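You operate a simulated robot arm through the tools that you are given. There is no shell and no other tool.

Carry out the task below with a simulated robot arm. There is one attempt and no reset: what you move stays moved.

## Task
Vent the vacuum box, move its bag to the yellow tray, then vacuum-pack the pink mask bag and vent again.
Fine: it is the small yellow tray; the pink mask bag stays in the box with the lid closed; the two bags by the sealer stay as they are.

Only the result counts: the job must be done as asked and must still hold three seconds after the hand-in. Knocking over, shifting, dropping, spilling or breaking anything else fails it. Lids that push on must go on centred and level and be pressed home; caps that screw on are set level and turned clockwise until they are tight.

## Robot
A 7-joint arm with a two-finger parallel gripper, fixed in place. Base frame: the origin is on the floor under the middle of its stand, x ahead of it, y to its left, z up. Units: mm, rad, N and s.
It reaches about 1112 mm from its shoulder. Its first joint turns from -2.897 to 2.897 rad. Payload 3.43 kg.
Tool frame: the origin (TCP) lies between the finger pads and is the grasp point; the fingertips stand 34 mm ahead of it; z points along the fingers, y is the line along which they close. The gripper opens to 128 mm. The fingers are 24 mm wide and 12 mm thick; the gripper's body (48 by 130 mm) begins 96 mm behind the TCP.
Orientation is that of the tool frame in the base frame, as a unit quaternion [x, y, z, w]. With the fingers straight down and closing along the base's y, the tool's x points along the base's -x, its y along +y and its z along -z.

## Interface
- The arm moves only by the tool play_rows. Its argument "deltas" is a list of rows, each a list of 3 entries, a list of its own where there are three numbers: the shift along the tool's x, y, z in units of 20 mm (1.0 is 20 mm), then the turn, a rotation vector about the tool's x, y, z in units of 4 degrees (1.0 is 4 degrees), then the finger opening in mm, from 0 to 128. In form: [[[tx, ty, tz], [ax, ay, az], jaw], ...]. A call has 1 to 20 rows; each row shifts and turns the commanded pose from where the row before left it, along the tool's axes as they then stand. A call with a number of a shift or a turn outside -1 to 1 is refused whole. Each row takes 0.2 s and may step no farther than 50 mm and 0.15 rad from the row before; otherwise, or with a gripper value out of range, the whole call is refused. Where a pose cannot be reached the arm comes as near as it can. A force on the tool above 40 N (or 10 N above the force at the start of the call, whichever is more), or a blocked arm, ends the call early, and 0.2 s more pass. The fingers move at their own pace (about 153 mm/s each) and stop on an object; they squeeze with about 39 N. The grip force told is the motor's: it shows also when the fingers shut on nothing. Time passes only in rows, and 0.2 s behind the last, so rows that do not move let the fingers close. It gives the time, the measured TCP pose, the force on the tool (base axes), the opening and the grip force at its end, in the units of the frame above (readings bear some noise), with the torque about the TCP (base axes, N m) and any sound that the robot's microphone picked up, and new pictures: "pictures" is both (left out), scene, wrist or none.
- Cameras (640 x 400 px; columns grow to the right, rows downward): "scene" is fixed at [48.2, 657.5, 1595.6]; the picture's right is [-0.50, -0.87, 0.00], its down [-0.60, 0.34, -0.72] and it looks along [0.62, -0.36, -0.70] (base axes); focal length 325 px, centre (320, 200). "wrist" rides on the gripper at [76, -11, -160] in the tool frame; the picture's right is [0.15, 0.99, 0.00], its down [-0.88, 0.13, -0.46] and it looks along [-0.45, 0.07, 0.89] (tool axes); focal length 234 px, centre (320, 200). There is no depth. A picture from a camera that has moved, and an enlarged one, comes with that camera's place and axes in the base frame and with its lens. The place of the scene camera against the robot may be out by one fixed shift of up to 25 mm in any direction.
- close_up(camera, box): a new picture of the part [left, top, right, bottom] of that camera's present view, enlarged. No time passes.
- sign_off(): hands the job in; it is judged then, once.

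Places have to be worked out from the pictures, the camera data and where the tool is seen. Open the gripper and draw the arm clear of the work before you hand the job in, unless the task says otherwise.

The tools are called after ">>>" as a command line: name --argument value ..., lists and objects as JSON in quotes. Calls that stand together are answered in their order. play_rows: Moves the arm, as the interface text tells. Its arguments: {"type":"object","properties":{"deltas":{"type":"array","items":{"type":"array"}},"pictures":{"type":"string","enum":["both","scene","wrist","none"]}},"required":["deltas"]} The other tools are called the same way: close_up (camera, box) takes an enlarged picture of a part of a camera's view; sign_off () hands the job in.

At the start:

```text
time_s: 0.0
eef_pos: [456.6, -81.4, 1208.1]
tcp_rot: [0.001, 1.0, 0.0, -0.001]
contact_force: [0.5, 0.5, -0.1]
ft_torque: [-0.02, 0.01, 0.0]
finger_gap: 128.2
finger_force: 0.1
```

scene: 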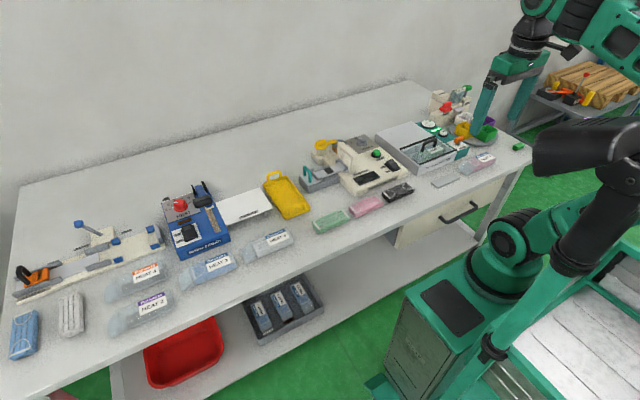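
wrist: 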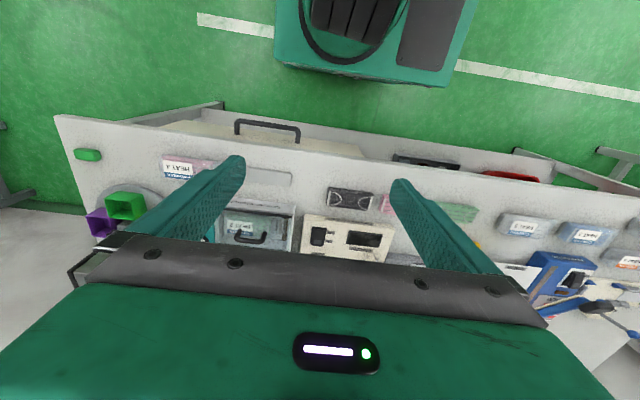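

I'll start by looking closely at the scene: the vacuum box, the sealer, the tray and the bags.

>>> close_up --camera "scene" --box '[360, 70, 540, 200]'

>>> close_up --camera "scene" --box '[240, 120, 420, 240]'

>>> close_up --camera "wrist" --box '[60, 100, 320, 260]'

>>> close_up --camera "scene" --box '[0, 170, 300, 350]'

```text
3.08 times, centred on (450, 135) of scene
camera zoom: at [48.2, 657.5, 1595.6], right [-0.5, -0.87, 0.0], down [-0.6, 0.34, -0.72], along [0.62, -0.36, -0.7], focal length 1001 px, centre (-80, 400)
```

zoom: 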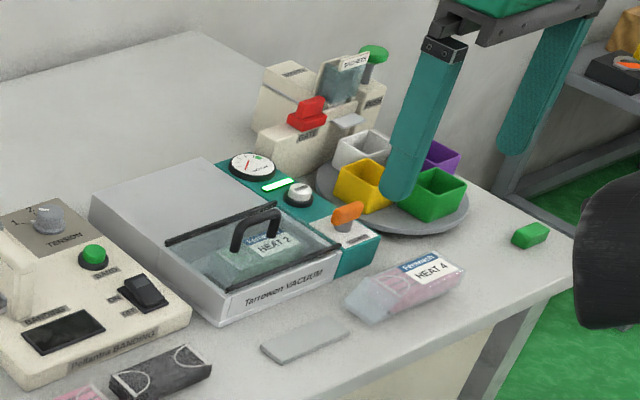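

```text
3.33 times, centred on (330, 180) of scene
camera zoom: at [48.2, 657.5, 1595.6], right [-0.5, -0.87, 0.0], down [-0.6, 0.34, -0.72], along [0.62, -0.36, -0.7], focal length 1085 px, centre (287, 267)
```

zoom: 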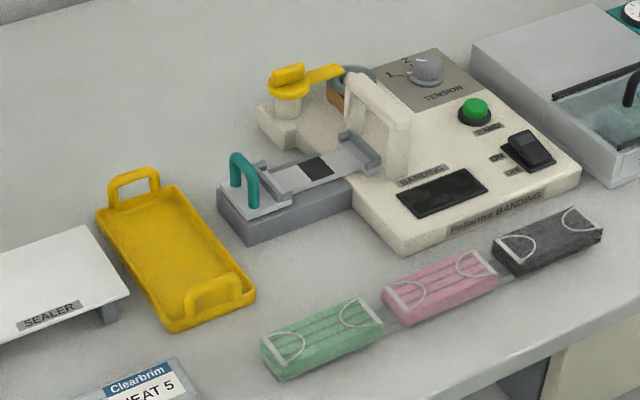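

```text
2.46 times, centred on (190, 180) of wrist
camera zoom: at [380.6, -93.6, 1367.3], right [-0.15, 0.99, 0.0], down [0.88, 0.13, 0.45], along [0.45, 0.07, -0.89], focal length 576 px, centre (640, 249)
```

zoom: 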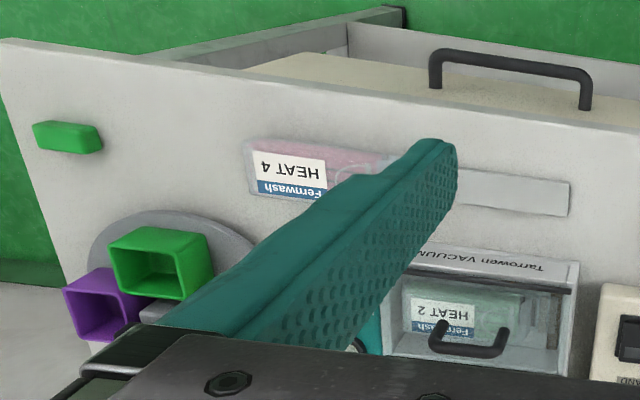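

```text
2.13 times, centred on (150, 260) of scene
camera zoom: at [48.2, 657.5, 1595.6], right [-0.5, -0.87, 0.0], down [-0.6, 0.34, -0.72], along [0.62, -0.36, -0.7], focal length 694 px, centre (683, 72)
```

zoom: 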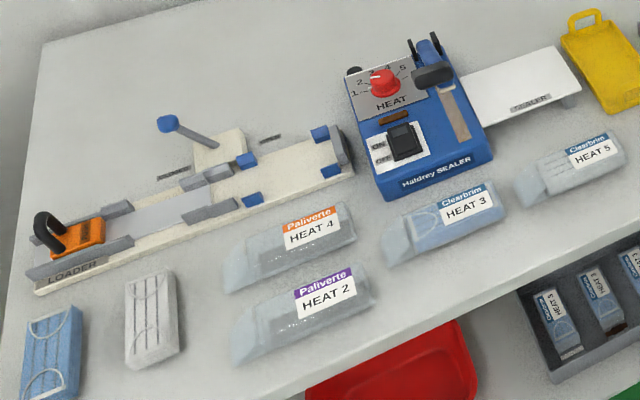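

The vacuum box has a gauge, a lit strip, a dial and an orange lever. I'll zoom in to read its labels.

>>> close_up --camera "scene" --box '[410, 110, 480, 160]'

>>> close_up --camera "scene" --box '[440, 130, 480, 160]'

>>> close_up --camera "scene" --box '[370, 110, 470, 190]'

>>> close_up --camera "scene" --box '[425, 80, 500, 130]'

```text
8.00 times, centred on (445, 135) of scene
camera zoom: at [48.2, 657.5, 1595.6], right [-0.5, -0.87, 0.0], down [-0.6, 0.34, -0.72], along [0.62, -0.36, -0.7], focal length 2604 px, centre (-680, 720)
```

zoom: 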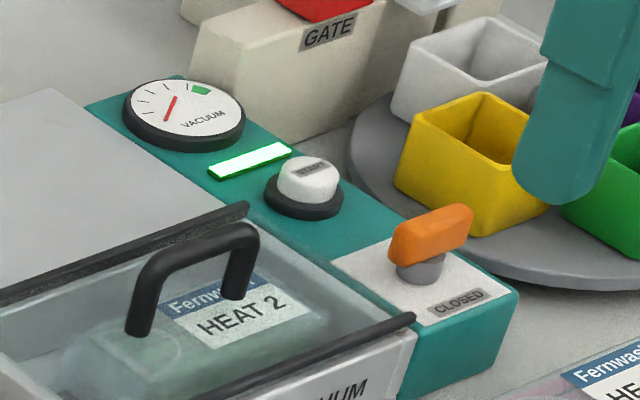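

```text
13.33 times, centred on (460, 145) of scene
camera zoom: at [48.2, 657.5, 1595.6], right [-0.5, -0.87, 0.0], down [-0.6, 0.34, -0.72], along [0.62, -0.36, -0.7], focal length 4339 px, centre (-1547, 933)
```

zoom: 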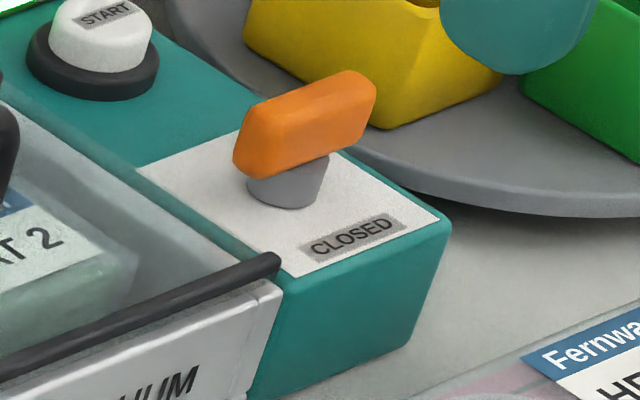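

```text
5.00 times, centred on (420, 150) of scene
camera zoom: at [48.2, 657.5, 1595.6], right [-0.5, -0.87, 0.0], down [-0.6, 0.34, -0.72], along [0.62, -0.36, -0.7], focal length 1627 px, centre (-180, 450)
```

zoom: 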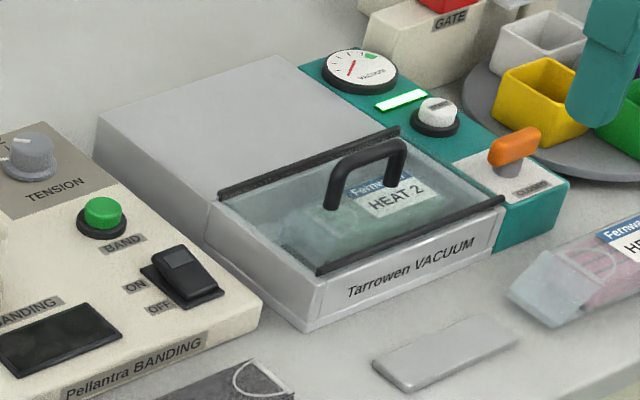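

```text
8.00 times, centred on (462, 105) of scene
camera zoom: at [48.2, 657.5, 1595.6], right [-0.5, -0.87, 0.0], down [-0.6, 0.34, -0.72], along [0.62, -0.36, -0.7], focal length 2604 px, centre (-820, 960)
```

zoom: 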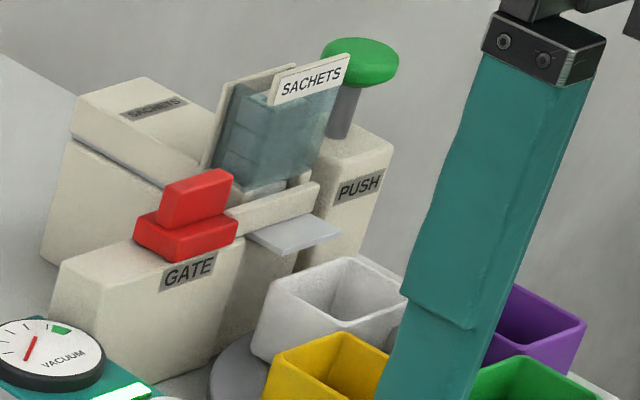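

The orange lever is a vent valve reading CLOSED, and START is a white press button. The box sits at roughly (720, -200, 920), so I'll move above it at the current height to get a close look with the wrist camera.

>>> play_rows --deltas '[[[-1, -0.46, 0], [0, 0, 0], 128], [[-1, -0.46, 0], [0, 0, 0], 128], [[-1, -0.46, 0], [0, 0, 0], 128], [[-1, -0.46, 0], [0, 0, 0], 128], [[-1, -0.46, 0], [0, 0, 0], 128], [[-1, -0.46, 0], [0, 0, 0], 128], [[-1, -0.46, 0], [0, 0, 0], 128], [[-1, -0.46, 0], [0, 0, 0], 128], [[-1, -0.46, 0], [0, 0, 0], 128], [[-1, -0.46, 0], [0, 0, 0], 128], [[-1, -0.46, 0], [0, 0, 0], 128], [[-1, -0.46, 0], [0, 0, 0], 128]]' --pictures "both"

```text
time_s: 2.6
eef_pos: [680.6, -192.4, 1214.4]
tcp_rot: [0.002, 1.0, -0.004, 0.005]
contact_force: [-0.3, 0.2, -0.4]
ft_torque: [0.04, -0.02, 0.0]
finger_gap: 128.0
finger_force: 0.0
camera wrist: at [603.2, -203.5, 1373.7], right [-0.14, 0.99, -0.01], down [0.88, 0.13, 0.46], along [0.46, 0.06, -0.89], focal length 234 px, centre (320, 200)
```

scene: 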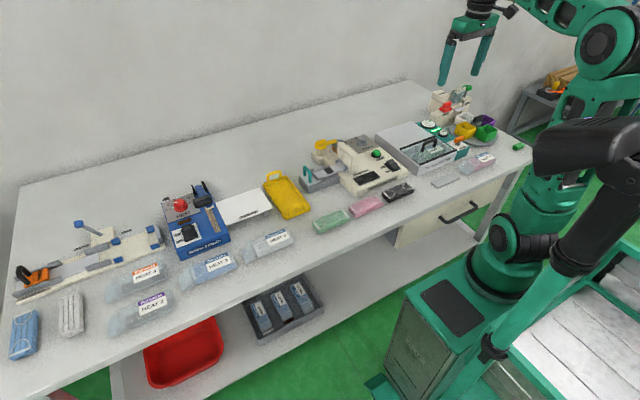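
wrist: 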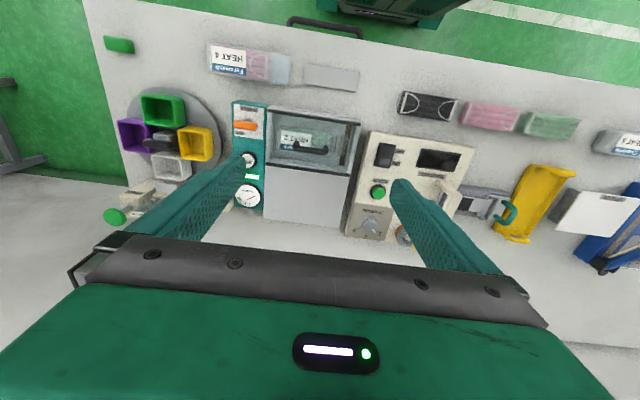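

>>> close_up --camera "wrist" --box '[180, 30, 400, 230]'

>>> close_up --camera "wrist" --box '[225, 90, 305, 150]'

>>> close_up --camera "wrist" --box '[340, 60, 640, 280]'

>>> close_up --camera "wrist" --box '[190, 30, 310, 100]'

```text
2.00 times, centred on (290, 130) of wrist
camera zoom: at [603.2, -203.5, 1373.7], right [-0.14, 0.99, -0.01], down [0.88, 0.13, 0.46], along [0.46, 0.06, -0.89], focal length 468 px, centre (380, 340)
```

zoom: 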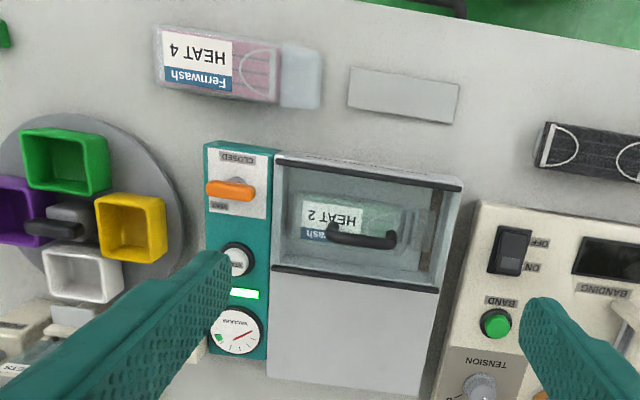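

```text
6.67 times, centred on (265, 120) of wrist
camera zoom: at [603.2, -203.5, 1373.7], right [-0.14, 0.99, -0.01], down [0.88, 0.13, 0.46], along [0.46, 0.06, -0.89], focal length 1561 px, centre (687, 733)
```

zoom: 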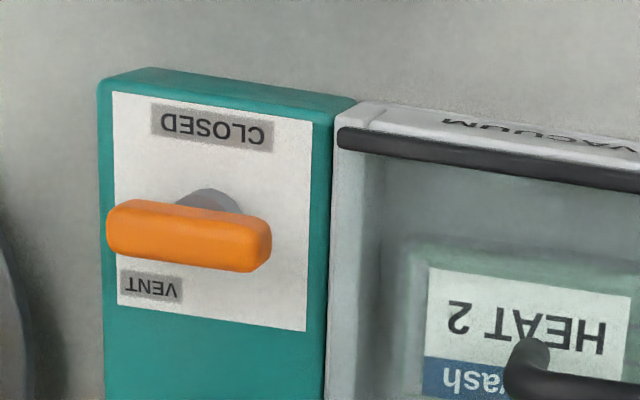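

```text
1.82 times, centred on (490, 170) of wrist
camera zoom: at [603.2, -203.5, 1373.7], right [-0.14, 0.99, -0.01], down [0.88, 0.13, 0.46], along [0.46, 0.06, -0.89], focal length 426 px, centre (11, 254)
```

zoom: 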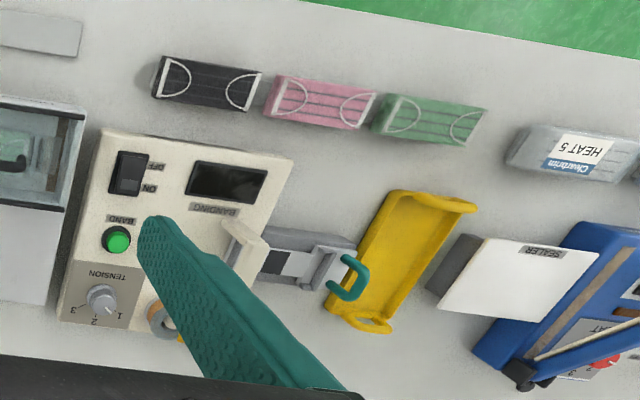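

```text
5.33 times, centred on (250, 65) of wrist
camera zoom: at [603.2, -203.5, 1373.7], right [-0.14, 0.99, -0.01], down [0.88, 0.13, 0.46], along [0.46, 0.06, -0.89], focal length 1249 px, centre (693, 920)
```

zoom: 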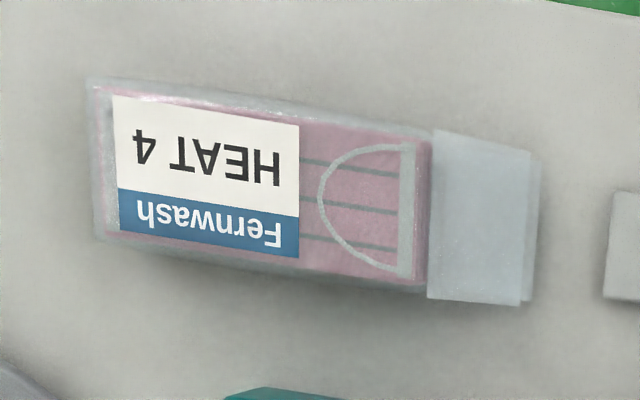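

The handle's top is near (729, -204, 924) and the vent lever's bar near (703, -335, 913), lying along y with CLOSED in front and VENT behind. I'll go lower and closer over the lever to see how it works.

>>> play_rows --deltas '[[[-0.4, -0.89, 0.7], [0, 0, 0], 128], [[-0.4, -0.89, 0.7], [0, 0, 0], 128], [[-0.4, -0.89, 0.7], [0, 0, 0], 128], [[-0.4, -0.89, 0.7], [0, 0, 0], 128], [[-0.4, -0.89, 0.7], [0, 0, 0], 128], [[-0.4, -0.89, 0.7], [0, 0, 0], 128], [[-0.4, -0.89, 0.7], [0, 0, 0], 128], [[-0.4, -0.89, 0.7], [0, 0, 0], 128], [[0, 0, 0], [0, 0, 0], 128]]' --pictures "both"

```text
time_s: 4.6
eef_pos: [746.8, -333.8, 1104.0]
tcp_rot: [0.0, 1.0, 0.0, 0.006]
contact_force: [-0.3, -0.2, -1.0]
ft_torque: [-0.01, 0.0, -0.01]
finger_gap: 128.1
finger_force: 0.0
camera wrist: at [670.2, -345.8, 1262.6], right [-0.15, 0.99, 0.0], down [0.88, 0.13, 0.47], along [0.46, 0.07, -0.88], focal length 234 px, centre (320, 200)
```

scene: 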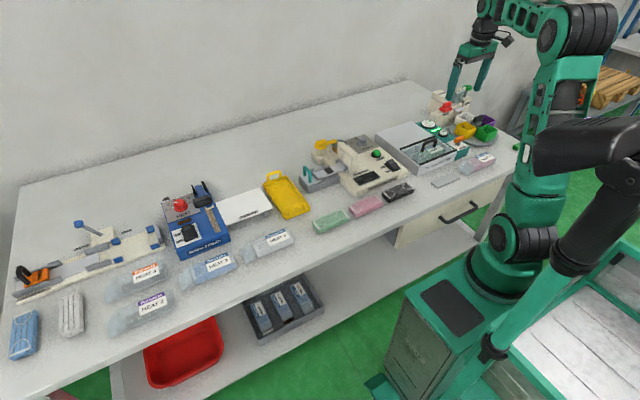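
wrist: 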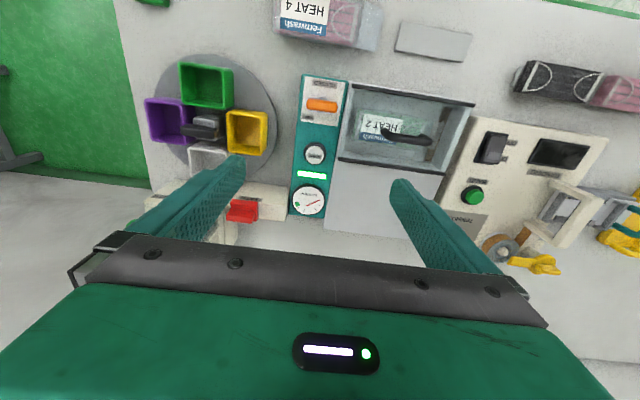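

>>> close_up --camera "wrist" --box '[285, 65, 365, 225]'

>>> close_up --camera "wrist" --box '[330, 70, 480, 190]'

>>> close_up --camera "wrist" --box '[295, 70, 355, 125]'

>>> play_rows --deltas '[[[0, 0, 0], [0, 0, 0], 128], [[0, 0, 0], [0, 0, 0], 128]]' --pictures "none"

```text
2.50 times, centred on (325, 145) of wrist
camera zoom: at [670.2, -345.8, 1262.6], right [-0.15, 0.99, 0.0], down [0.88, 0.13, 0.47], along [0.46, 0.07, -0.88], focal length 585 px, centre (308, 338)
```

zoom: 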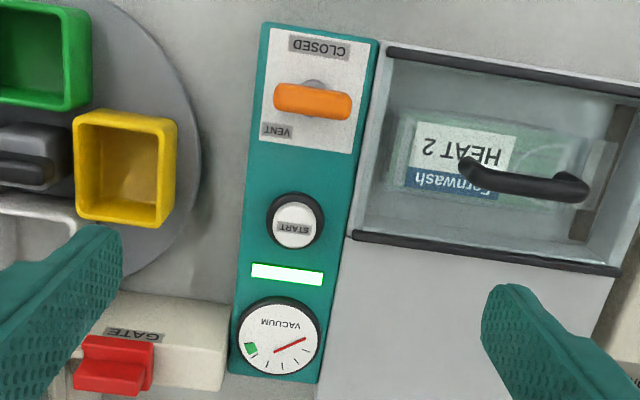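

```text
3.33 times, centred on (405, 130) of wrist
camera zoom: at [670.2, -345.8, 1262.6], right [-0.15, 0.99, 0.0], down [0.88, 0.13, 0.47], along [0.46, 0.07, -0.88], focal length 781 px, centre (37, 433)
```

zoom: 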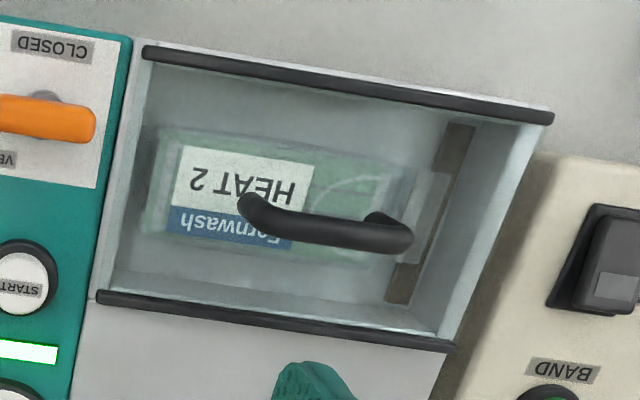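

```text
7.27 times, centred on (325, 98) of wrist
camera zoom: at [670.2, -345.8, 1262.6], right [-0.15, 0.99, 0.0], down [0.88, 0.13, 0.47], along [0.46, 0.07, -0.88], focal length 1703 px, centre (284, 946)
```

zoom: 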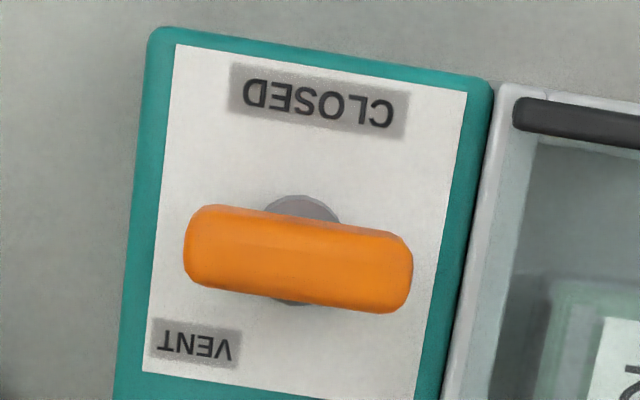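

```text
time_s: 5.2
eef_pos: [748.3, -334.6, 1104.1]
tcp_rot: [0.0, 1.0, 0.001, 0.006]
contact_force: [0.8, 0.7, 0.4]
ft_torque: [0.0, -0.02, 0.01]
finger_gap: 128.1
finger_force: 0.2
```

The lever's bar centre is triangulated at (704, -337, 907), about 45 mm long and 14 mm wide, with its length along y. I'll turn the gripper 90° about the vertical, while still high, so the fingers can close across the bar.

>>> play_rows --deltas '[[[0, 0, 0], [0, 0, 1], 128], [[0, 0, 0], [0, 0, 1], 128], [[0, 0, 0], [0, 0, 1], 128], [[0, 0, 0], [0, 0, 1], 128], [[0, 0, 0], [0, 0, 1], 128], [[0, 0, 0], [0, 0, 1], 128], [[0, 0, 0], [0, 0, 1], 128], [[0, 0, 0], [0, 0, 1], 128], [[0, 0, 0], [0, 0, 1], 128], [[0, 0, 0], [0, 0, 1], 128], [[0, 0, 0], [0, 0, 1], 128], [[0, 0, 0], [0, 0, 1], 128], [[0, 0, 0], [0, 0, 1], 128], [[0, 0, 0], [0, 0, 1], 128], [[0, 0, 0], [0, 0, 1], 128], [[0, 0, 0], [0, 0, 1], 128], [[0, 0, 0], [0, 0, 1], 128], [[0, 0, 0], [0, 0, 1], 128], [[0, 0, 0], [0, 0, 1], 128], [[0, 0, 0], [0, 0, 1], 128]]' --pictures "wrist"

```text
time_s: 9.4
eef_pos: [747.1, -334.2, 1104.7]
tcp_rot: [0.643, 0.766, 0.003, 0.005]
contact_force: [0.3, 0.4, -0.4]
ft_torque: [0.02, 0.02, -0.01]
finger_gap: 128.0
finger_force: 0.1
camera wrist: at [721.0, -262.6, 1263.7], right [0.95, 0.31, 0.01], down [0.27, -0.84, 0.46], along [0.15, -0.43, -0.89], focal length 234 px, centre (320, 200)
```

wrist: 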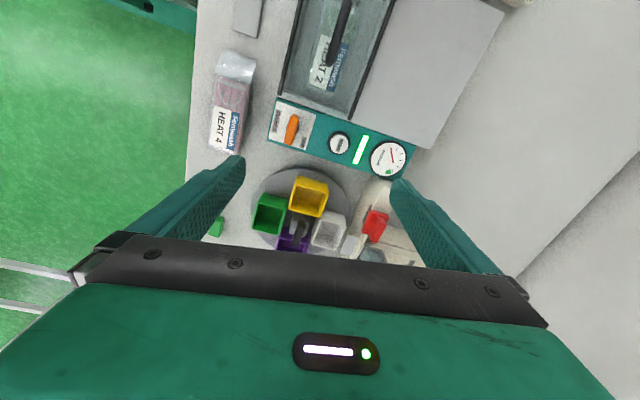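

Rotation worked. I'll finish the last 10° and come down above the lever to about z=1000.

>>> play_rows --deltas '[[[0, 0, 0], [0, 0, 1], 128], [[0, 0, 0], [0, 0, 1], 128], [[0, 0, 0], [0, 0, 0.5], 128], [[-0.03, -0.4, 1], [0, 0, 0], 100], [[-0.03, -0.4, 1], [0, 0, 0], 70], [[-0.03, -0.4, 1], [0, 0, 0], 50], [[-0.03, -0.4, 1], [0, 0, 0], 50], [[-0.03, -0.4, 0.5], [0, 0, 0], 50], [[0, 0, 0], [0, 0, 0], 50], [[0, 0, 0], [0, 0, 0], 50]]' --pictures "both"

```text
time_s: 11.6
eef_pos: [707.2, -337.6, 1014.2]
tcp_rot: [0.708, 0.706, 0.003, 0.004]
contact_force: [-0.4, 0.3, 0.7]
ft_torque: [-0.02, 0.01, 0.03]
finger_gap: 50.1
finger_force: 0.1
camera wrist: at [693.6, -262.4, 1174.3], right [0.99, 0.15, 0.01], down [0.12, -0.88, 0.46], along [0.08, -0.45, -0.89], focal length 234 px, centre (320, 200)
```

scene: 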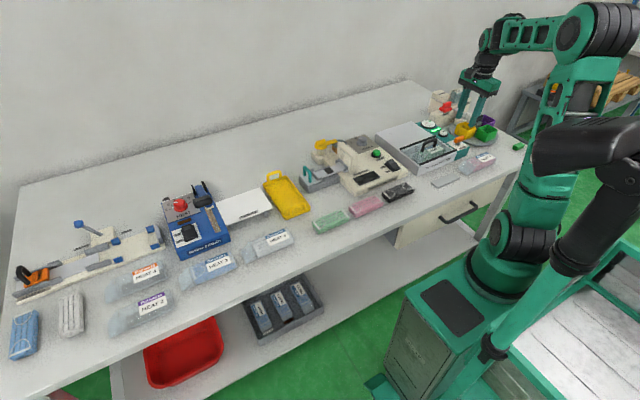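
wrist: 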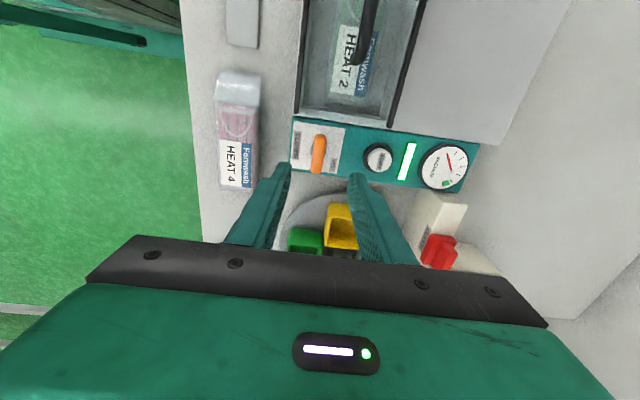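

The bar centre measures about (706, -338, 907) with the plate at z≈887, and the fingers straddle it along x. I'll lower to about z=927 so the tips stay just above the plate.

>>> play_rows --deltas '[[[0, 0, 1], [0, 0, 0], 50], [[0, 0, 1], [0, 0, 0], 50], [[0, 0, 1], [0, 0, 0], 50], [[0, 0, 0.8], [0, 0, 0], 50], [[0, 0, 0.4], [0, 0, 0], 50], [[0, 0, 0], [0, 0, 0], 50], [[0, 0, 0], [0, 0, 0], 50]]' --pictures "both"

```text
time_s: 13.2
eef_pos: [707.9, -337.0, 931.0]
tcp_rot: [0.707, 0.707, 0.005, 0.005]
contact_force: [-0.9, -0.4, 0.1]
ft_torque: [0.02, -0.02, 0.02]
finger_gap: 49.9
finger_force: 0.0
camera wrist: at [695.5, -262.3, 1089.9], right [0.99, 0.15, 0.01], down [0.12, -0.88, 0.46], along [0.08, -0.45, -0.89], focal length 234 px, centre (320, 200)
```

scene: 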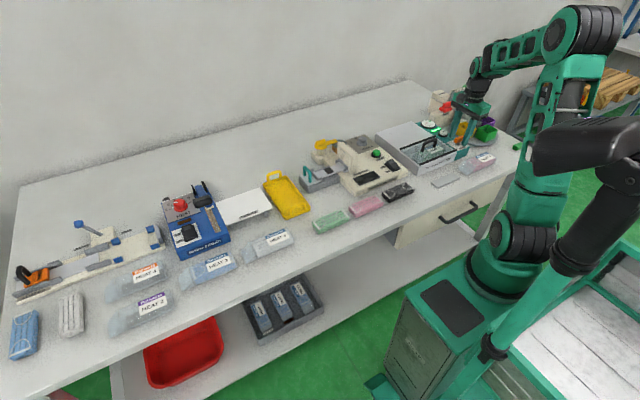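
wrist: 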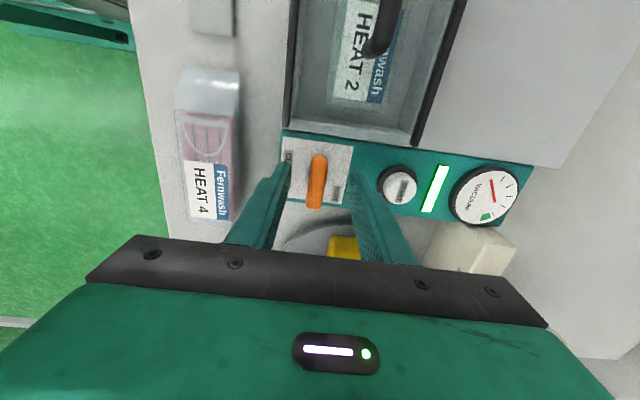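

>>> close_up --camera "scene" --box '[430, 85, 510, 165]'

>>> close_up --camera "wrist" --box '[260, 120, 420, 260]'

```text
5.00 times, centred on (470, 125) of scene
camera zoom: at [48.2, 657.5, 1595.6], right [-0.5, -0.87, 0.0], down [-0.6, 0.34, -0.72], along [0.62, -0.36, -0.7], focal length 1627 px, centre (-430, 575)
```

zoom: 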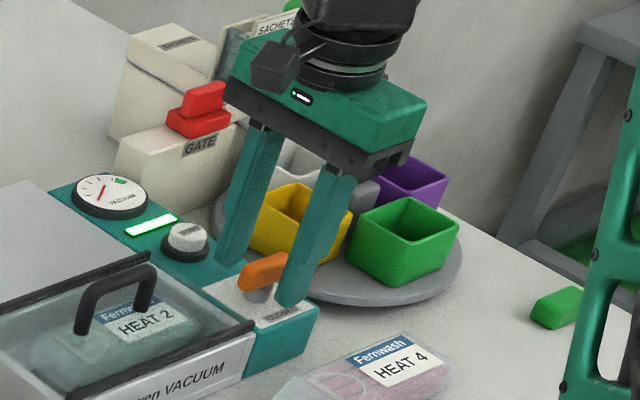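

```text
2.86 times, centred on (340, 190) of wrist
camera zoom: at [695.5, -262.3, 1089.9], right [0.99, 0.15, 0.01], down [0.12, -0.88, 0.46], along [0.08, -0.45, -0.89], focal length 669 px, centre (263, 229)
```

zoom: 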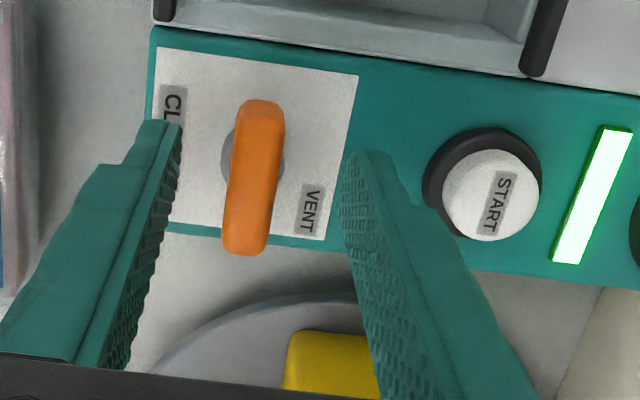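

The fingers straddle the bar cleanly. I'll go down 4 mm more and close on it.

>>> play_rows --deltas '[[[0, 0, 0.2], [0, 0, 0], 50], [[0, 0, 0], [0, 0, 0], 30], [[0, 0, 0], [0, 0, 0], 10], [[0, 0, 0], [0, 0, 0], 5], [[0, 0, 0], [0, 0, 0], 5], [[0, 0, 0], [0, 0, 0], 5]]' --pictures "wrist"

```text
time_s: 14.6
eef_pos: [704.9, -336.4, 927.1]
tcp_rot: [0.709, 0.705, 0.004, 0.002]
contact_force: [-39.0, 2.2, -3.6]
ft_torque: [-0.75, 1.32, -0.02]
finger_gap: 19.4
finger_force: 45.0
camera wrist: at [693.5, -262.7, 1085.7], right [0.99, 0.14, 0.01], down [0.12, -0.88, 0.46], along [0.07, -0.45, -0.89], focal length 234 px, centre (320, 200)
```

wrist: 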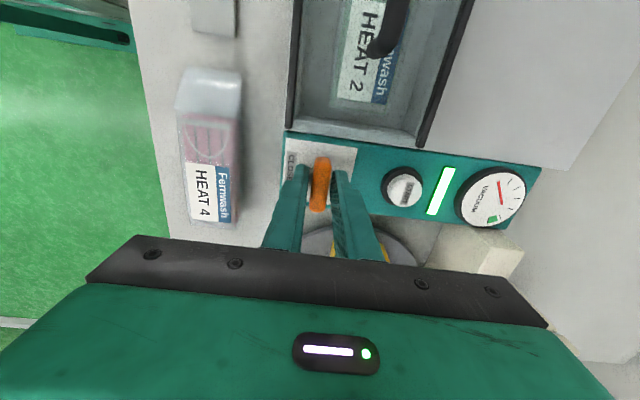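

The robot-side finger touched first (39 N along -x), so the bar is a few mm nearer to the robot than my TCP. I'll shift about 4 mm toward -x so both fingers centre on it.

>>> play_rows --deltas '[[[0, -0.15, 0], [0, 0, 0], 5], [[0, -0.1, 0], [0, 0, 0], 5], [[0, 0, 0], [0, 0, 0], 5]]' --pictures "none"

```text
time_s: 15.4
eef_pos: [706.1, -337.9, 925.8]
tcp_rot: [0.706, 0.708, 0.004, 0.005]
contact_force: [-6.6, -0.6, -10.2]
ft_torque: [0.51, 0.37, -0.02]
finger_gap: 19.6
finger_force: 45.5
```

Balanced now, gripping the bar. I'll try turning counter-clockwise (seen from above), which moves the -y end towards the VENT label, in small steps, and watch the torque.

>>> play_rows --deltas '[[[0, 0, 0], [0, 0, -1], 5], [[0, 0, 0], [0, 0, -1], 5], [[0, 0, 0], [0, 0, -1], 5]]' --pictures "wrist"

```text
time_s: 16.2
eef_pos: [705.8, -337.0, 927.0]
tcp_rot: [0.629, 0.778, 0.004, 0.007]
contact_force: [11.5, -1.7, -8.1]
ft_torque: [0.7, -0.06, 0.01]
finger_gap: 19.6
finger_force: 45.0
camera wrist: at [676.1, -266.4, 1085.4], right [0.94, 0.35, 0.01], down [0.31, -0.83, 0.46], along [0.17, -0.43, -0.89], focal length 234 px, centre (320, 200)
```

wrist: 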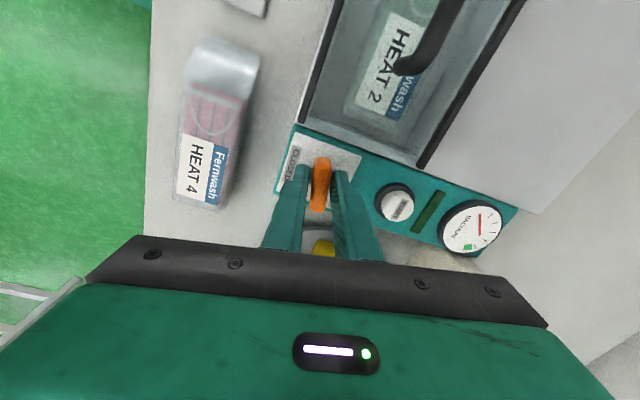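

The bar turns freely and the light strip went dark, so this direction is right. Continuing.

>>> play_rows --deltas '[[[0, 0, 0], [0, 0, -1], 5], [[0, 0, 0], [0, 0, -1], 5], [[0, 0, 0], [0, 0, -1], 5], [[0, 0, 0], [0, 0, -1], 5], [[0, 0, 0], [0, 0, -1], 5], [[0, 0, 0], [0, 0, -1], 5], [[0, 0, 0], [0, 0, -1], 5], [[0, 0, 0], [0, 0, -1], 5]]' --pictures "wrist"

```text
time_s: 18.0
eef_pos: [706.5, -336.8, 926.0]
tcp_rot: [0.389, 0.921, 0.002, 0.006]
contact_force: [29.6, 0.9, 3.5]
ft_torque: [0.35, -0.37, -0.01]
finger_gap: 19.5
finger_force: 45.0
camera wrist: at [642.3, -291.4, 1085.0], right [0.61, 0.79, 0.01], down [0.7, -0.54, 0.46], along [0.37, -0.28, -0.89], focal length 234 px, centre (320, 200)
```

wrist: 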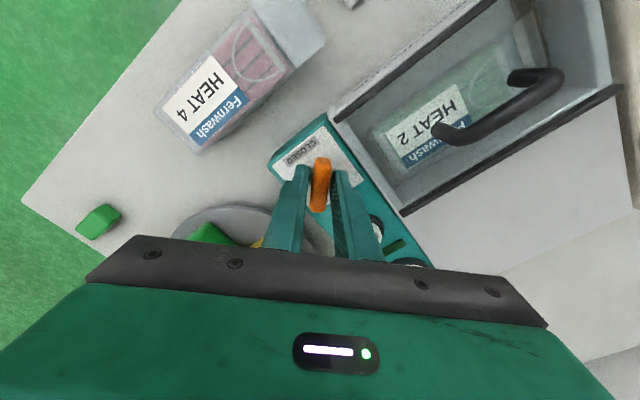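

44° turned with negligible torque, but the side force has built to 30 N in x. I'll nudge the command about 4 mm in +x to relax that, and keep turning.

>>> play_rows --deltas '[[[-0.14, 0.14, 0], [0, 0, 0], 5], [[0, 0, 0], [0, 0, -1], 5], [[0, 0, 0], [0, 0, -1], 5], [[0, 0, 0], [0, 0, -1], 5], [[0, 0, 0], [0, 0, -1], 5]]' --pictures "wrist"

```text
time_s: 19.2
eef_pos: [705.7, -337.4, 925.8]
tcp_rot: [0.259, 0.966, 0.003, 0.003]
contact_force: [-19.2, 7.8, 7.1]
ft_torque: [0.52, 1.48, 0.01]
finger_gap: 19.7
finger_force: 45.2
camera wrist: at [632.7, -310.1, 1085.2], right [0.37, 0.93, 0.0], down [0.82, -0.33, 0.46], along [0.43, -0.17, -0.89], focal length 234 px, centre (320, 200)
```

wrist: 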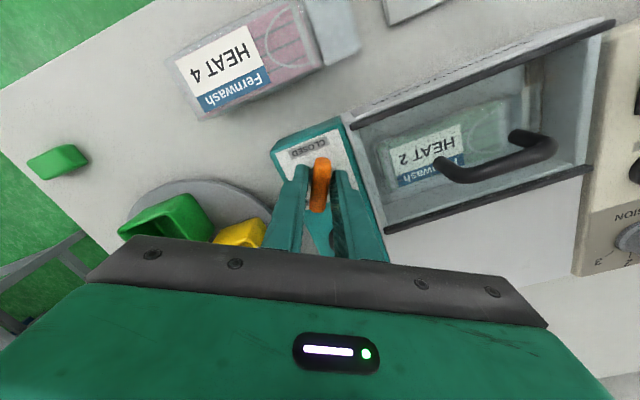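

60° now, torque still nil. Relaxing 1.5 mm in -x and continuing to 90°.

>>> play_rows --deltas '[[[0.065, -0.04, 0], [0, 0, 0], 5], [[0, 0, 0], [0, 0, -1], 5], [[0, 0, 0], [0, 0, -1], 5], [[0, 0, 0], [0, 0, -1], 5], [[0, 0, 0], [0, 0, -1], 5]]' --pictures "wrist"

```text
time_s: 20.4
eef_pos: [706.8, -336.6, 927.1]
tcp_rot: [0.123, 0.992, 0.001, 0.005]
contact_force: [-16.6, 8.8, -7.7]
ft_torque: [0.09, 0.54, 0.01]
finger_gap: 19.8
finger_force: 45.4
camera wrist: at [627.2, -330.9, 1084.9], right [0.1, 1.0, 0.0], down [0.88, -0.09, 0.47], along [0.46, -0.04, -0.89], focal length 234 px, centre (320, 200)
```

wrist: 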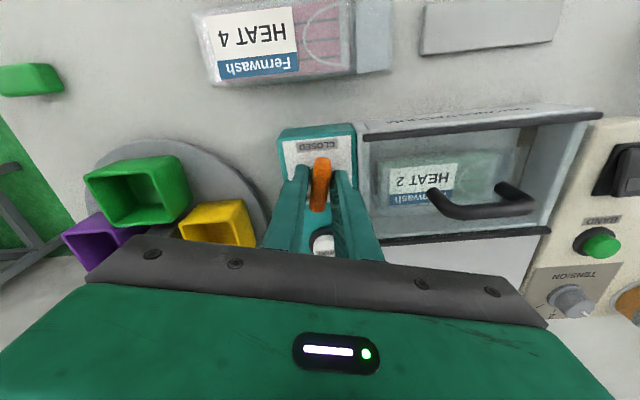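

76° and still turning. I'll finish the last ~14°.

>>> play_rows --deltas '[[[0.05, 0, 0], [0, 0, -1], 5], [[0, 0, 0], [0, 0, -1], 5], [[0, 0, 0], [0, 0, -1], 5], [[0, 0, 0], [0, 0, -0.5], 5], [[0, 0, 0], [0, 0, 0], 5]]' --pictures "both"

>>> close_up --camera "scene" --box '[400, 95, 490, 165]'

```text
time_s: 21.6
eef_pos: [705.8, -337.4, 926.2]
tcp_rot: [0.0, 1.0, 0.0, 0.006]
contact_force: [-7.1, 5.7, -9.6]
ft_torque: [0.37, -0.05, -0.14]
finger_gap: 19.5
finger_force: 44.3
camera wrist: at [627.6, -349.7, 1084.8], right [-0.15, 0.99, 0.0], down [0.87, 0.13, 0.47], along [0.46, 0.07, -0.88], focal length 234 px, centre (320, 200)
```

scene: 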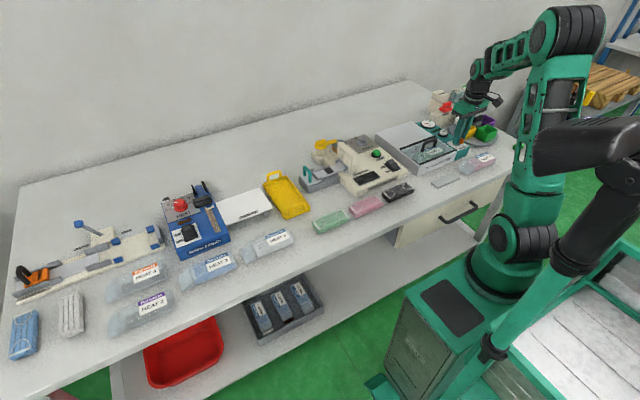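
wrist: 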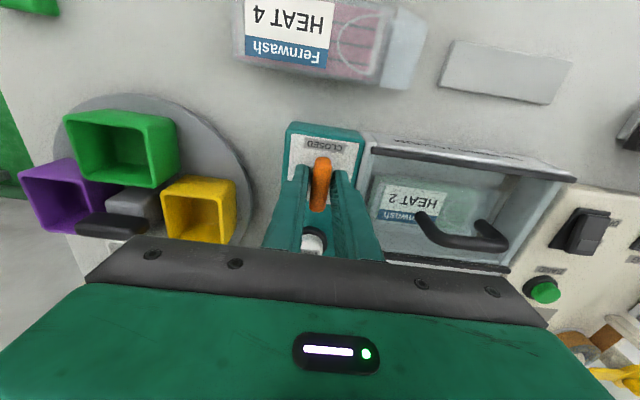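

```text
5.71 times, centred on (445, 130) of scene
camera zoom: at [48.2, 657.5, 1595.6], right [-0.5, -0.87, 0.0], down [-0.6, 0.34, -0.72], along [0.62, -0.36, -0.7], focal length 1860 px, centre (-394, 600)
```

zoom: 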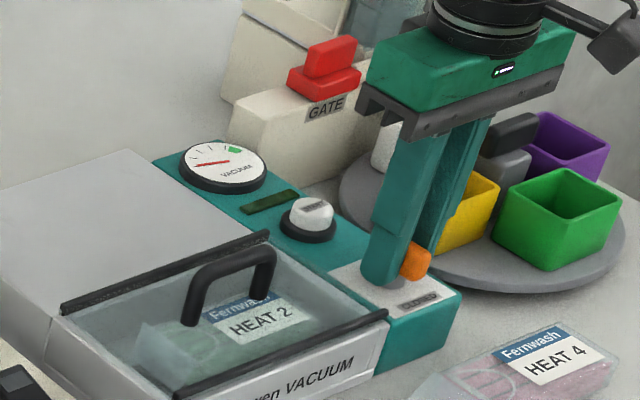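

The needle has dropped to the left end and the torque shows a slight end stop at 90°, so the box is vented. I'll release the lever, opening to just 40 mm, and lift straight up.

>>> play_rows --deltas '[[[0, 0, 0], [0, 0, 0], 30], [[0, 0, 0], [0, 0, 0], 40], [[0, 0, -0.5], [0, 0, 0], 40], [[0, 0, -1], [0, 0, 0], 40], [[0, 0, -1], [0, 0, 0], 40], [[0, 0, -1], [0, 0, 0], 60], [[0, 0, -1], [0, 0, 0], 90], [[0, 0, -1], [0, 0, 0], 90], [[-0.5, 0.5, 0], [0, 0, 0], 90], [[-1, 1, 0], [0, 0, 0], 90], [[-1, 1, 0], [0, 0, 0], 90]]' --pictures "both"

>>> close_up --camera "scene" --box '[370, 95, 490, 190]'

>>> close_up --camera "wrist" --box '[240, 60, 460, 220]'

```text
time_s: 24.0
eef_pos: [755.8, -285.0, 1036.4]
tcp_rot: [0.001, 1.0, -0.001, 0.006]
contact_force: [0.0, -0.3, 0.1]
ft_torque: [0.03, -0.03, -0.04]
finger_gap: 90.0
finger_force: 0.0
camera wrist: at [677.0, -298.3, 1194.4], right [-0.14, 0.99, 0.0], down [0.88, 0.13, 0.47], along [0.46, 0.07, -0.88], focal length 234 px, centre (320, 200)
```

scene: 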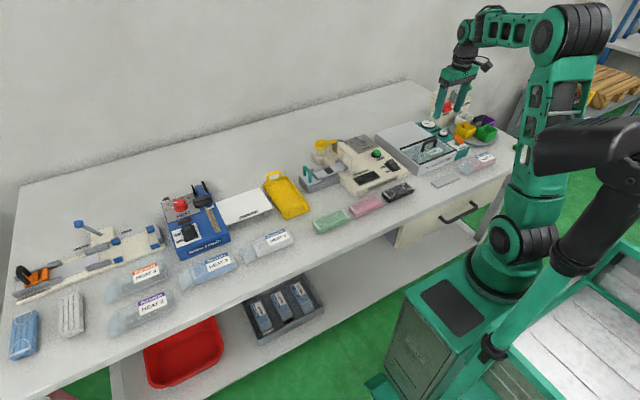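
wrist: 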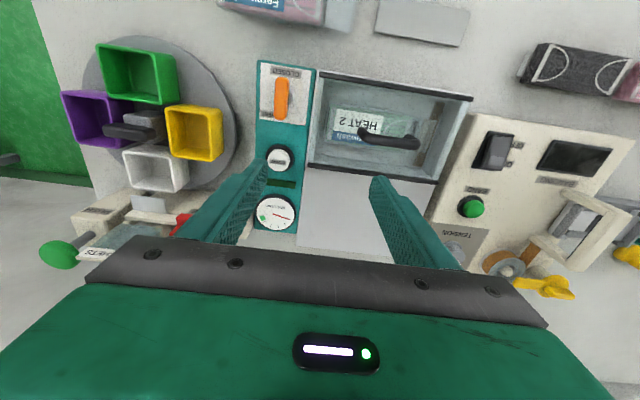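

```text
4.21 times, centred on (430, 142) of scene
camera zoom: at [48.2, 657.5, 1595.6], right [-0.5, -0.87, 0.0], down [-0.6, 0.34, -0.72], along [0.62, -0.36, -0.7], focal length 1370 px, centre (-143, 442)
```

zoom: 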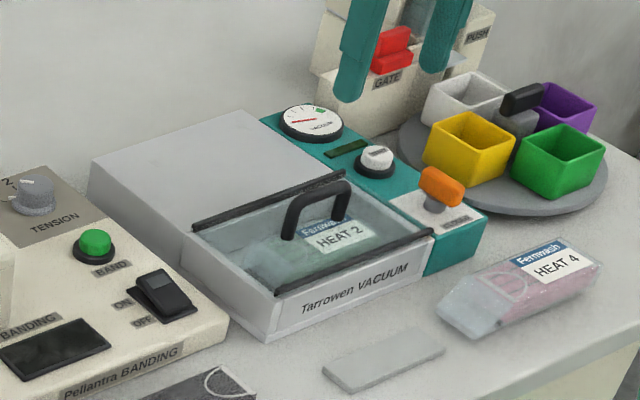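

```text
2.50 times, centred on (350, 140) of wrist
camera zoom: at [677.0, -298.3, 1194.4], right [-0.14, 0.99, 0.0], down [0.88, 0.13, 0.47], along [0.46, 0.07, -0.88], focal length 585 px, centre (245, 350)
```

zoom: 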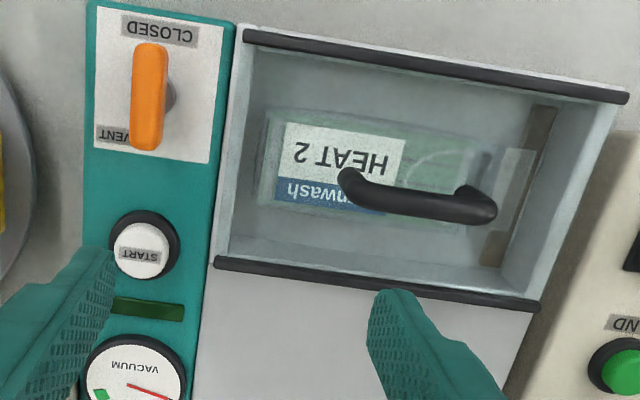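

The lever now lies along x at VENT and the gauge reads zero. The lid is glass, x 674–786, y -299…-112 at z≈887, with its handle's grip at about (731, -207, 916) along y. I'll move above it and turn the gripper 90° to grip it.

>>> play_rows --deltas '[[[0.3, 1, 0], [0, 0, 1], 90], [[0.3, 1, 0], [0, 0, 1], 90], [[0.3, 1, 0], [0, 0, 1], 70], [[0.3, 0.7, 0], [0, 0, 1], 70], [[0, 0, 0], [0, 0, 1], 70], [[0, 0, 0], [0, 0, 1], 70], [[0, 0, 0], [0, 0, 1], 70], [[0, 0, 0], [0, 0, 1], 70], [[0, 0, 0], [0, 0, 1], 70], [[0, 0, 0], [0, 0, 1], 70], [[0, 0, 0], [0, 0, 1], 70], [[0, 0, 0], [0, 0, 1], 70], [[0, 0, 0], [0, 0, 1], 70], [[0, 0, 0], [0, 0, 1], 70], [[0, 0, 0], [0, 0, 1], 70], [[0, 0, 0], [0, 0, 1], 70], [[0, 0, 0], [0, 0, 1], 70], [[0, 0, 0], [0, 0, 1], 70], [[0, 0, 0], [0, 0, 1], 70], [[0, 0, 0], [0, 0, 1], 70]]' --pictures "none"

>>> play_rows --deltas '[[[0, 0, 0], [0, 0, 1], 70], [[0, 0, 0], [0, 0, 1], 70], [[0, 0, 0], [0, 0, 0.5], 70], [[0, 0, 0], [0, 0, 0], 50], [[0, 0, 0], [0, 0, 0], 50]]' --pictures "both"

```text
time_s: 28.2
eef_pos: [736.4, -211.0, 1036.3]
tcp_rot: [0.643, 0.765, 0.005, 0.004]
contact_force: [-1.2, 0.6, 0.3]
ft_torque: [0.0, -0.01, -0.02]
finger_gap: 70.0
finger_force: 0.1
```

```text
time_s: 29.4
eef_pos: [738.2, -211.7, 1036.5]
tcp_rot: [0.708, 0.706, 0.004, 0.004]
contact_force: [0.5, -0.4, -0.1]
ft_torque: [0.04, -0.01, 0.01]
finger_gap: 49.9
finger_force: 0.1
camera wrist: at [724.2, -136.0, 1196.1], right [0.99, 0.15, 0.01], down [0.12, -0.88, 0.46], along [0.08, -0.45, -0.89], focal length 234 px, centre (320, 200)
```

scene: 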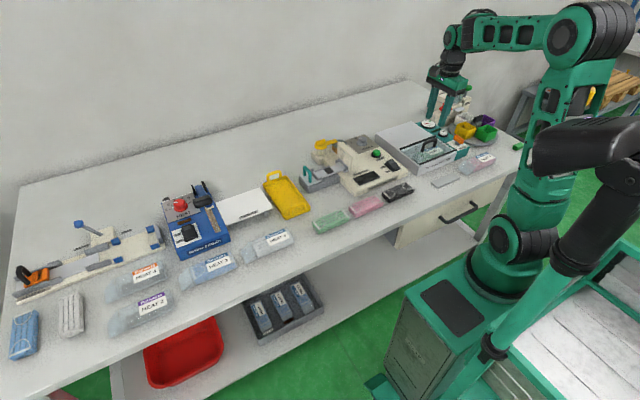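
wrist: 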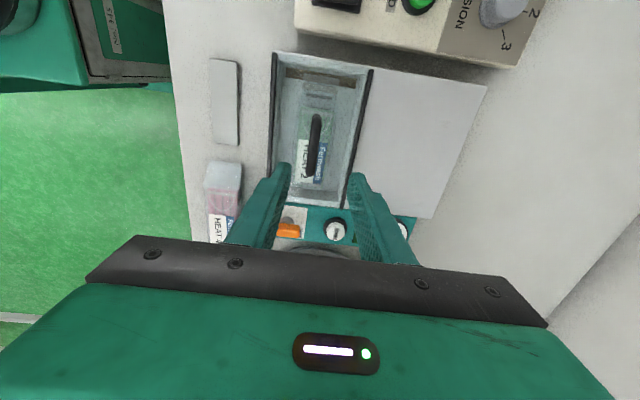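

The handle centre reads (732, -206, 916); I'm 6 mm off in x and y. Correct that and descend to about z=932 with the fingers straddling the grip.

>>> play_rows --deltas '[[[0.28, -0.3, 0.5], [0, 0, 0], 50], [[0, 0, 1], [0, 0, 0], 50], [[0, 0, 1], [0, 0, 0], 50], [[0, 0, 1], [0, 0, 0], 50], [[0, 0, 1], [0, 0, 0], 50], [[0, 0, 0.6], [0, 0, 0], 50], [[0, 0, 0], [0, 0, 0], 50], [[0, 0, 0], [0, 0, 0], 50]]' --pictures "both"

>>> close_up --camera "scene" --box '[380, 95, 480, 185]'

>>> close_up --camera "wrist" --box '[220, 60, 440, 260]'

```text
time_s: 31.2
eef_pos: [732.6, -206.0, 934.6]
tcp_rot: [0.707, 0.707, 0.004, 0.003]
contact_force: [0.2, -0.7, 0.4]
ft_torque: [-0.02, 0.0, 0.0]
finger_gap: 50.0
finger_force: 0.0
camera wrist: at [718.7, -131.6, 1093.8], right [0.99, 0.15, 0.01], down [0.12, -0.88, 0.46], along [0.08, -0.45, -0.89], focal length 234 px, centre (320, 200)
```

scene: 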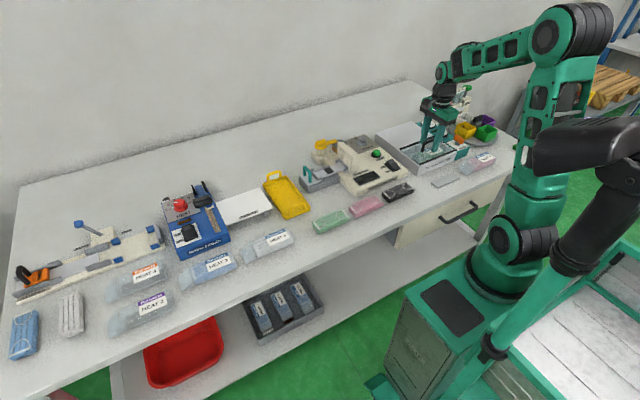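
wrist: 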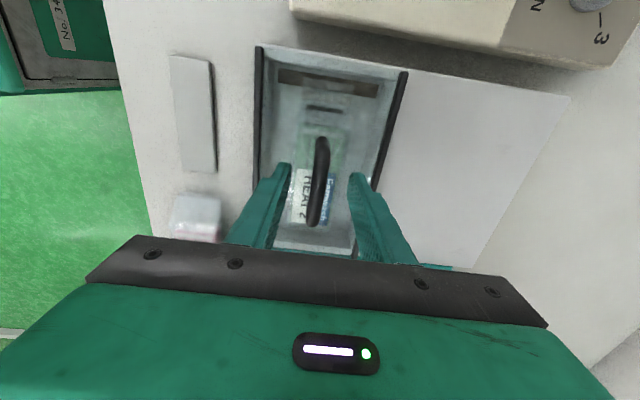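

```text
4.44 times, centred on (430, 140) of scene
camera zoom: at [48.2, 657.5, 1595.6], right [-0.5, -0.87, 0.0], down [-0.6, 0.34, -0.72], along [0.62, -0.36, -0.7], focal length 1446 px, centre (-169, 467)
```

zoom: 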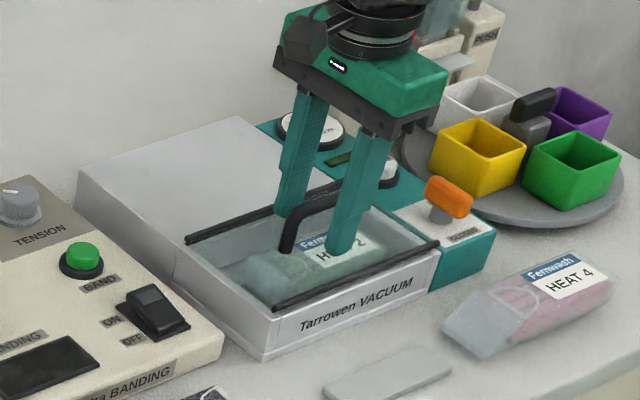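

```text
2.00 times, centred on (330, 160) of wrist
camera zoom: at [718.7, -131.6, 1093.8], right [0.99, 0.15, 0.01], down [0.12, -0.88, 0.46], along [0.08, -0.45, -0.89], focal length 468 px, centre (300, 280)
```

zoom: 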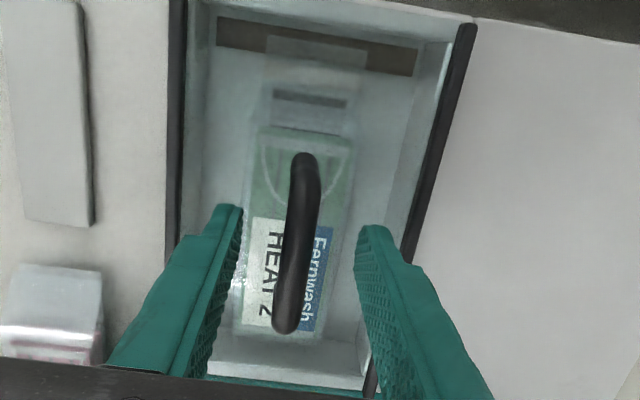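

Centred to within 1 mm. I'll lower 3 mm and close on the handle.

>>> play_rows --deltas '[[[0, 0, 0.15], [0, 0, 0], 50], [[0, 0, 0], [0, 0, 0], 25], [[0, 0, 0], [0, 0, 0], 12], [[0, 0, 0], [0, 0, 0], 4], [[0, 0, 0], [0, 0, 0], 4], [[0, 0, 0], [0, 0, 0], 4]]' --pictures "none"

```text
time_s: 32.6
eef_pos: [732.5, -206.2, 931.4]
tcp_rot: [0.707, 0.707, 0.004, 0.003]
contact_force: [-4.2, 0.5, -1.9]
ft_torque: [0.11, 0.04, 0.01]
finger_gap: 11.4
finger_force: 45.1
```

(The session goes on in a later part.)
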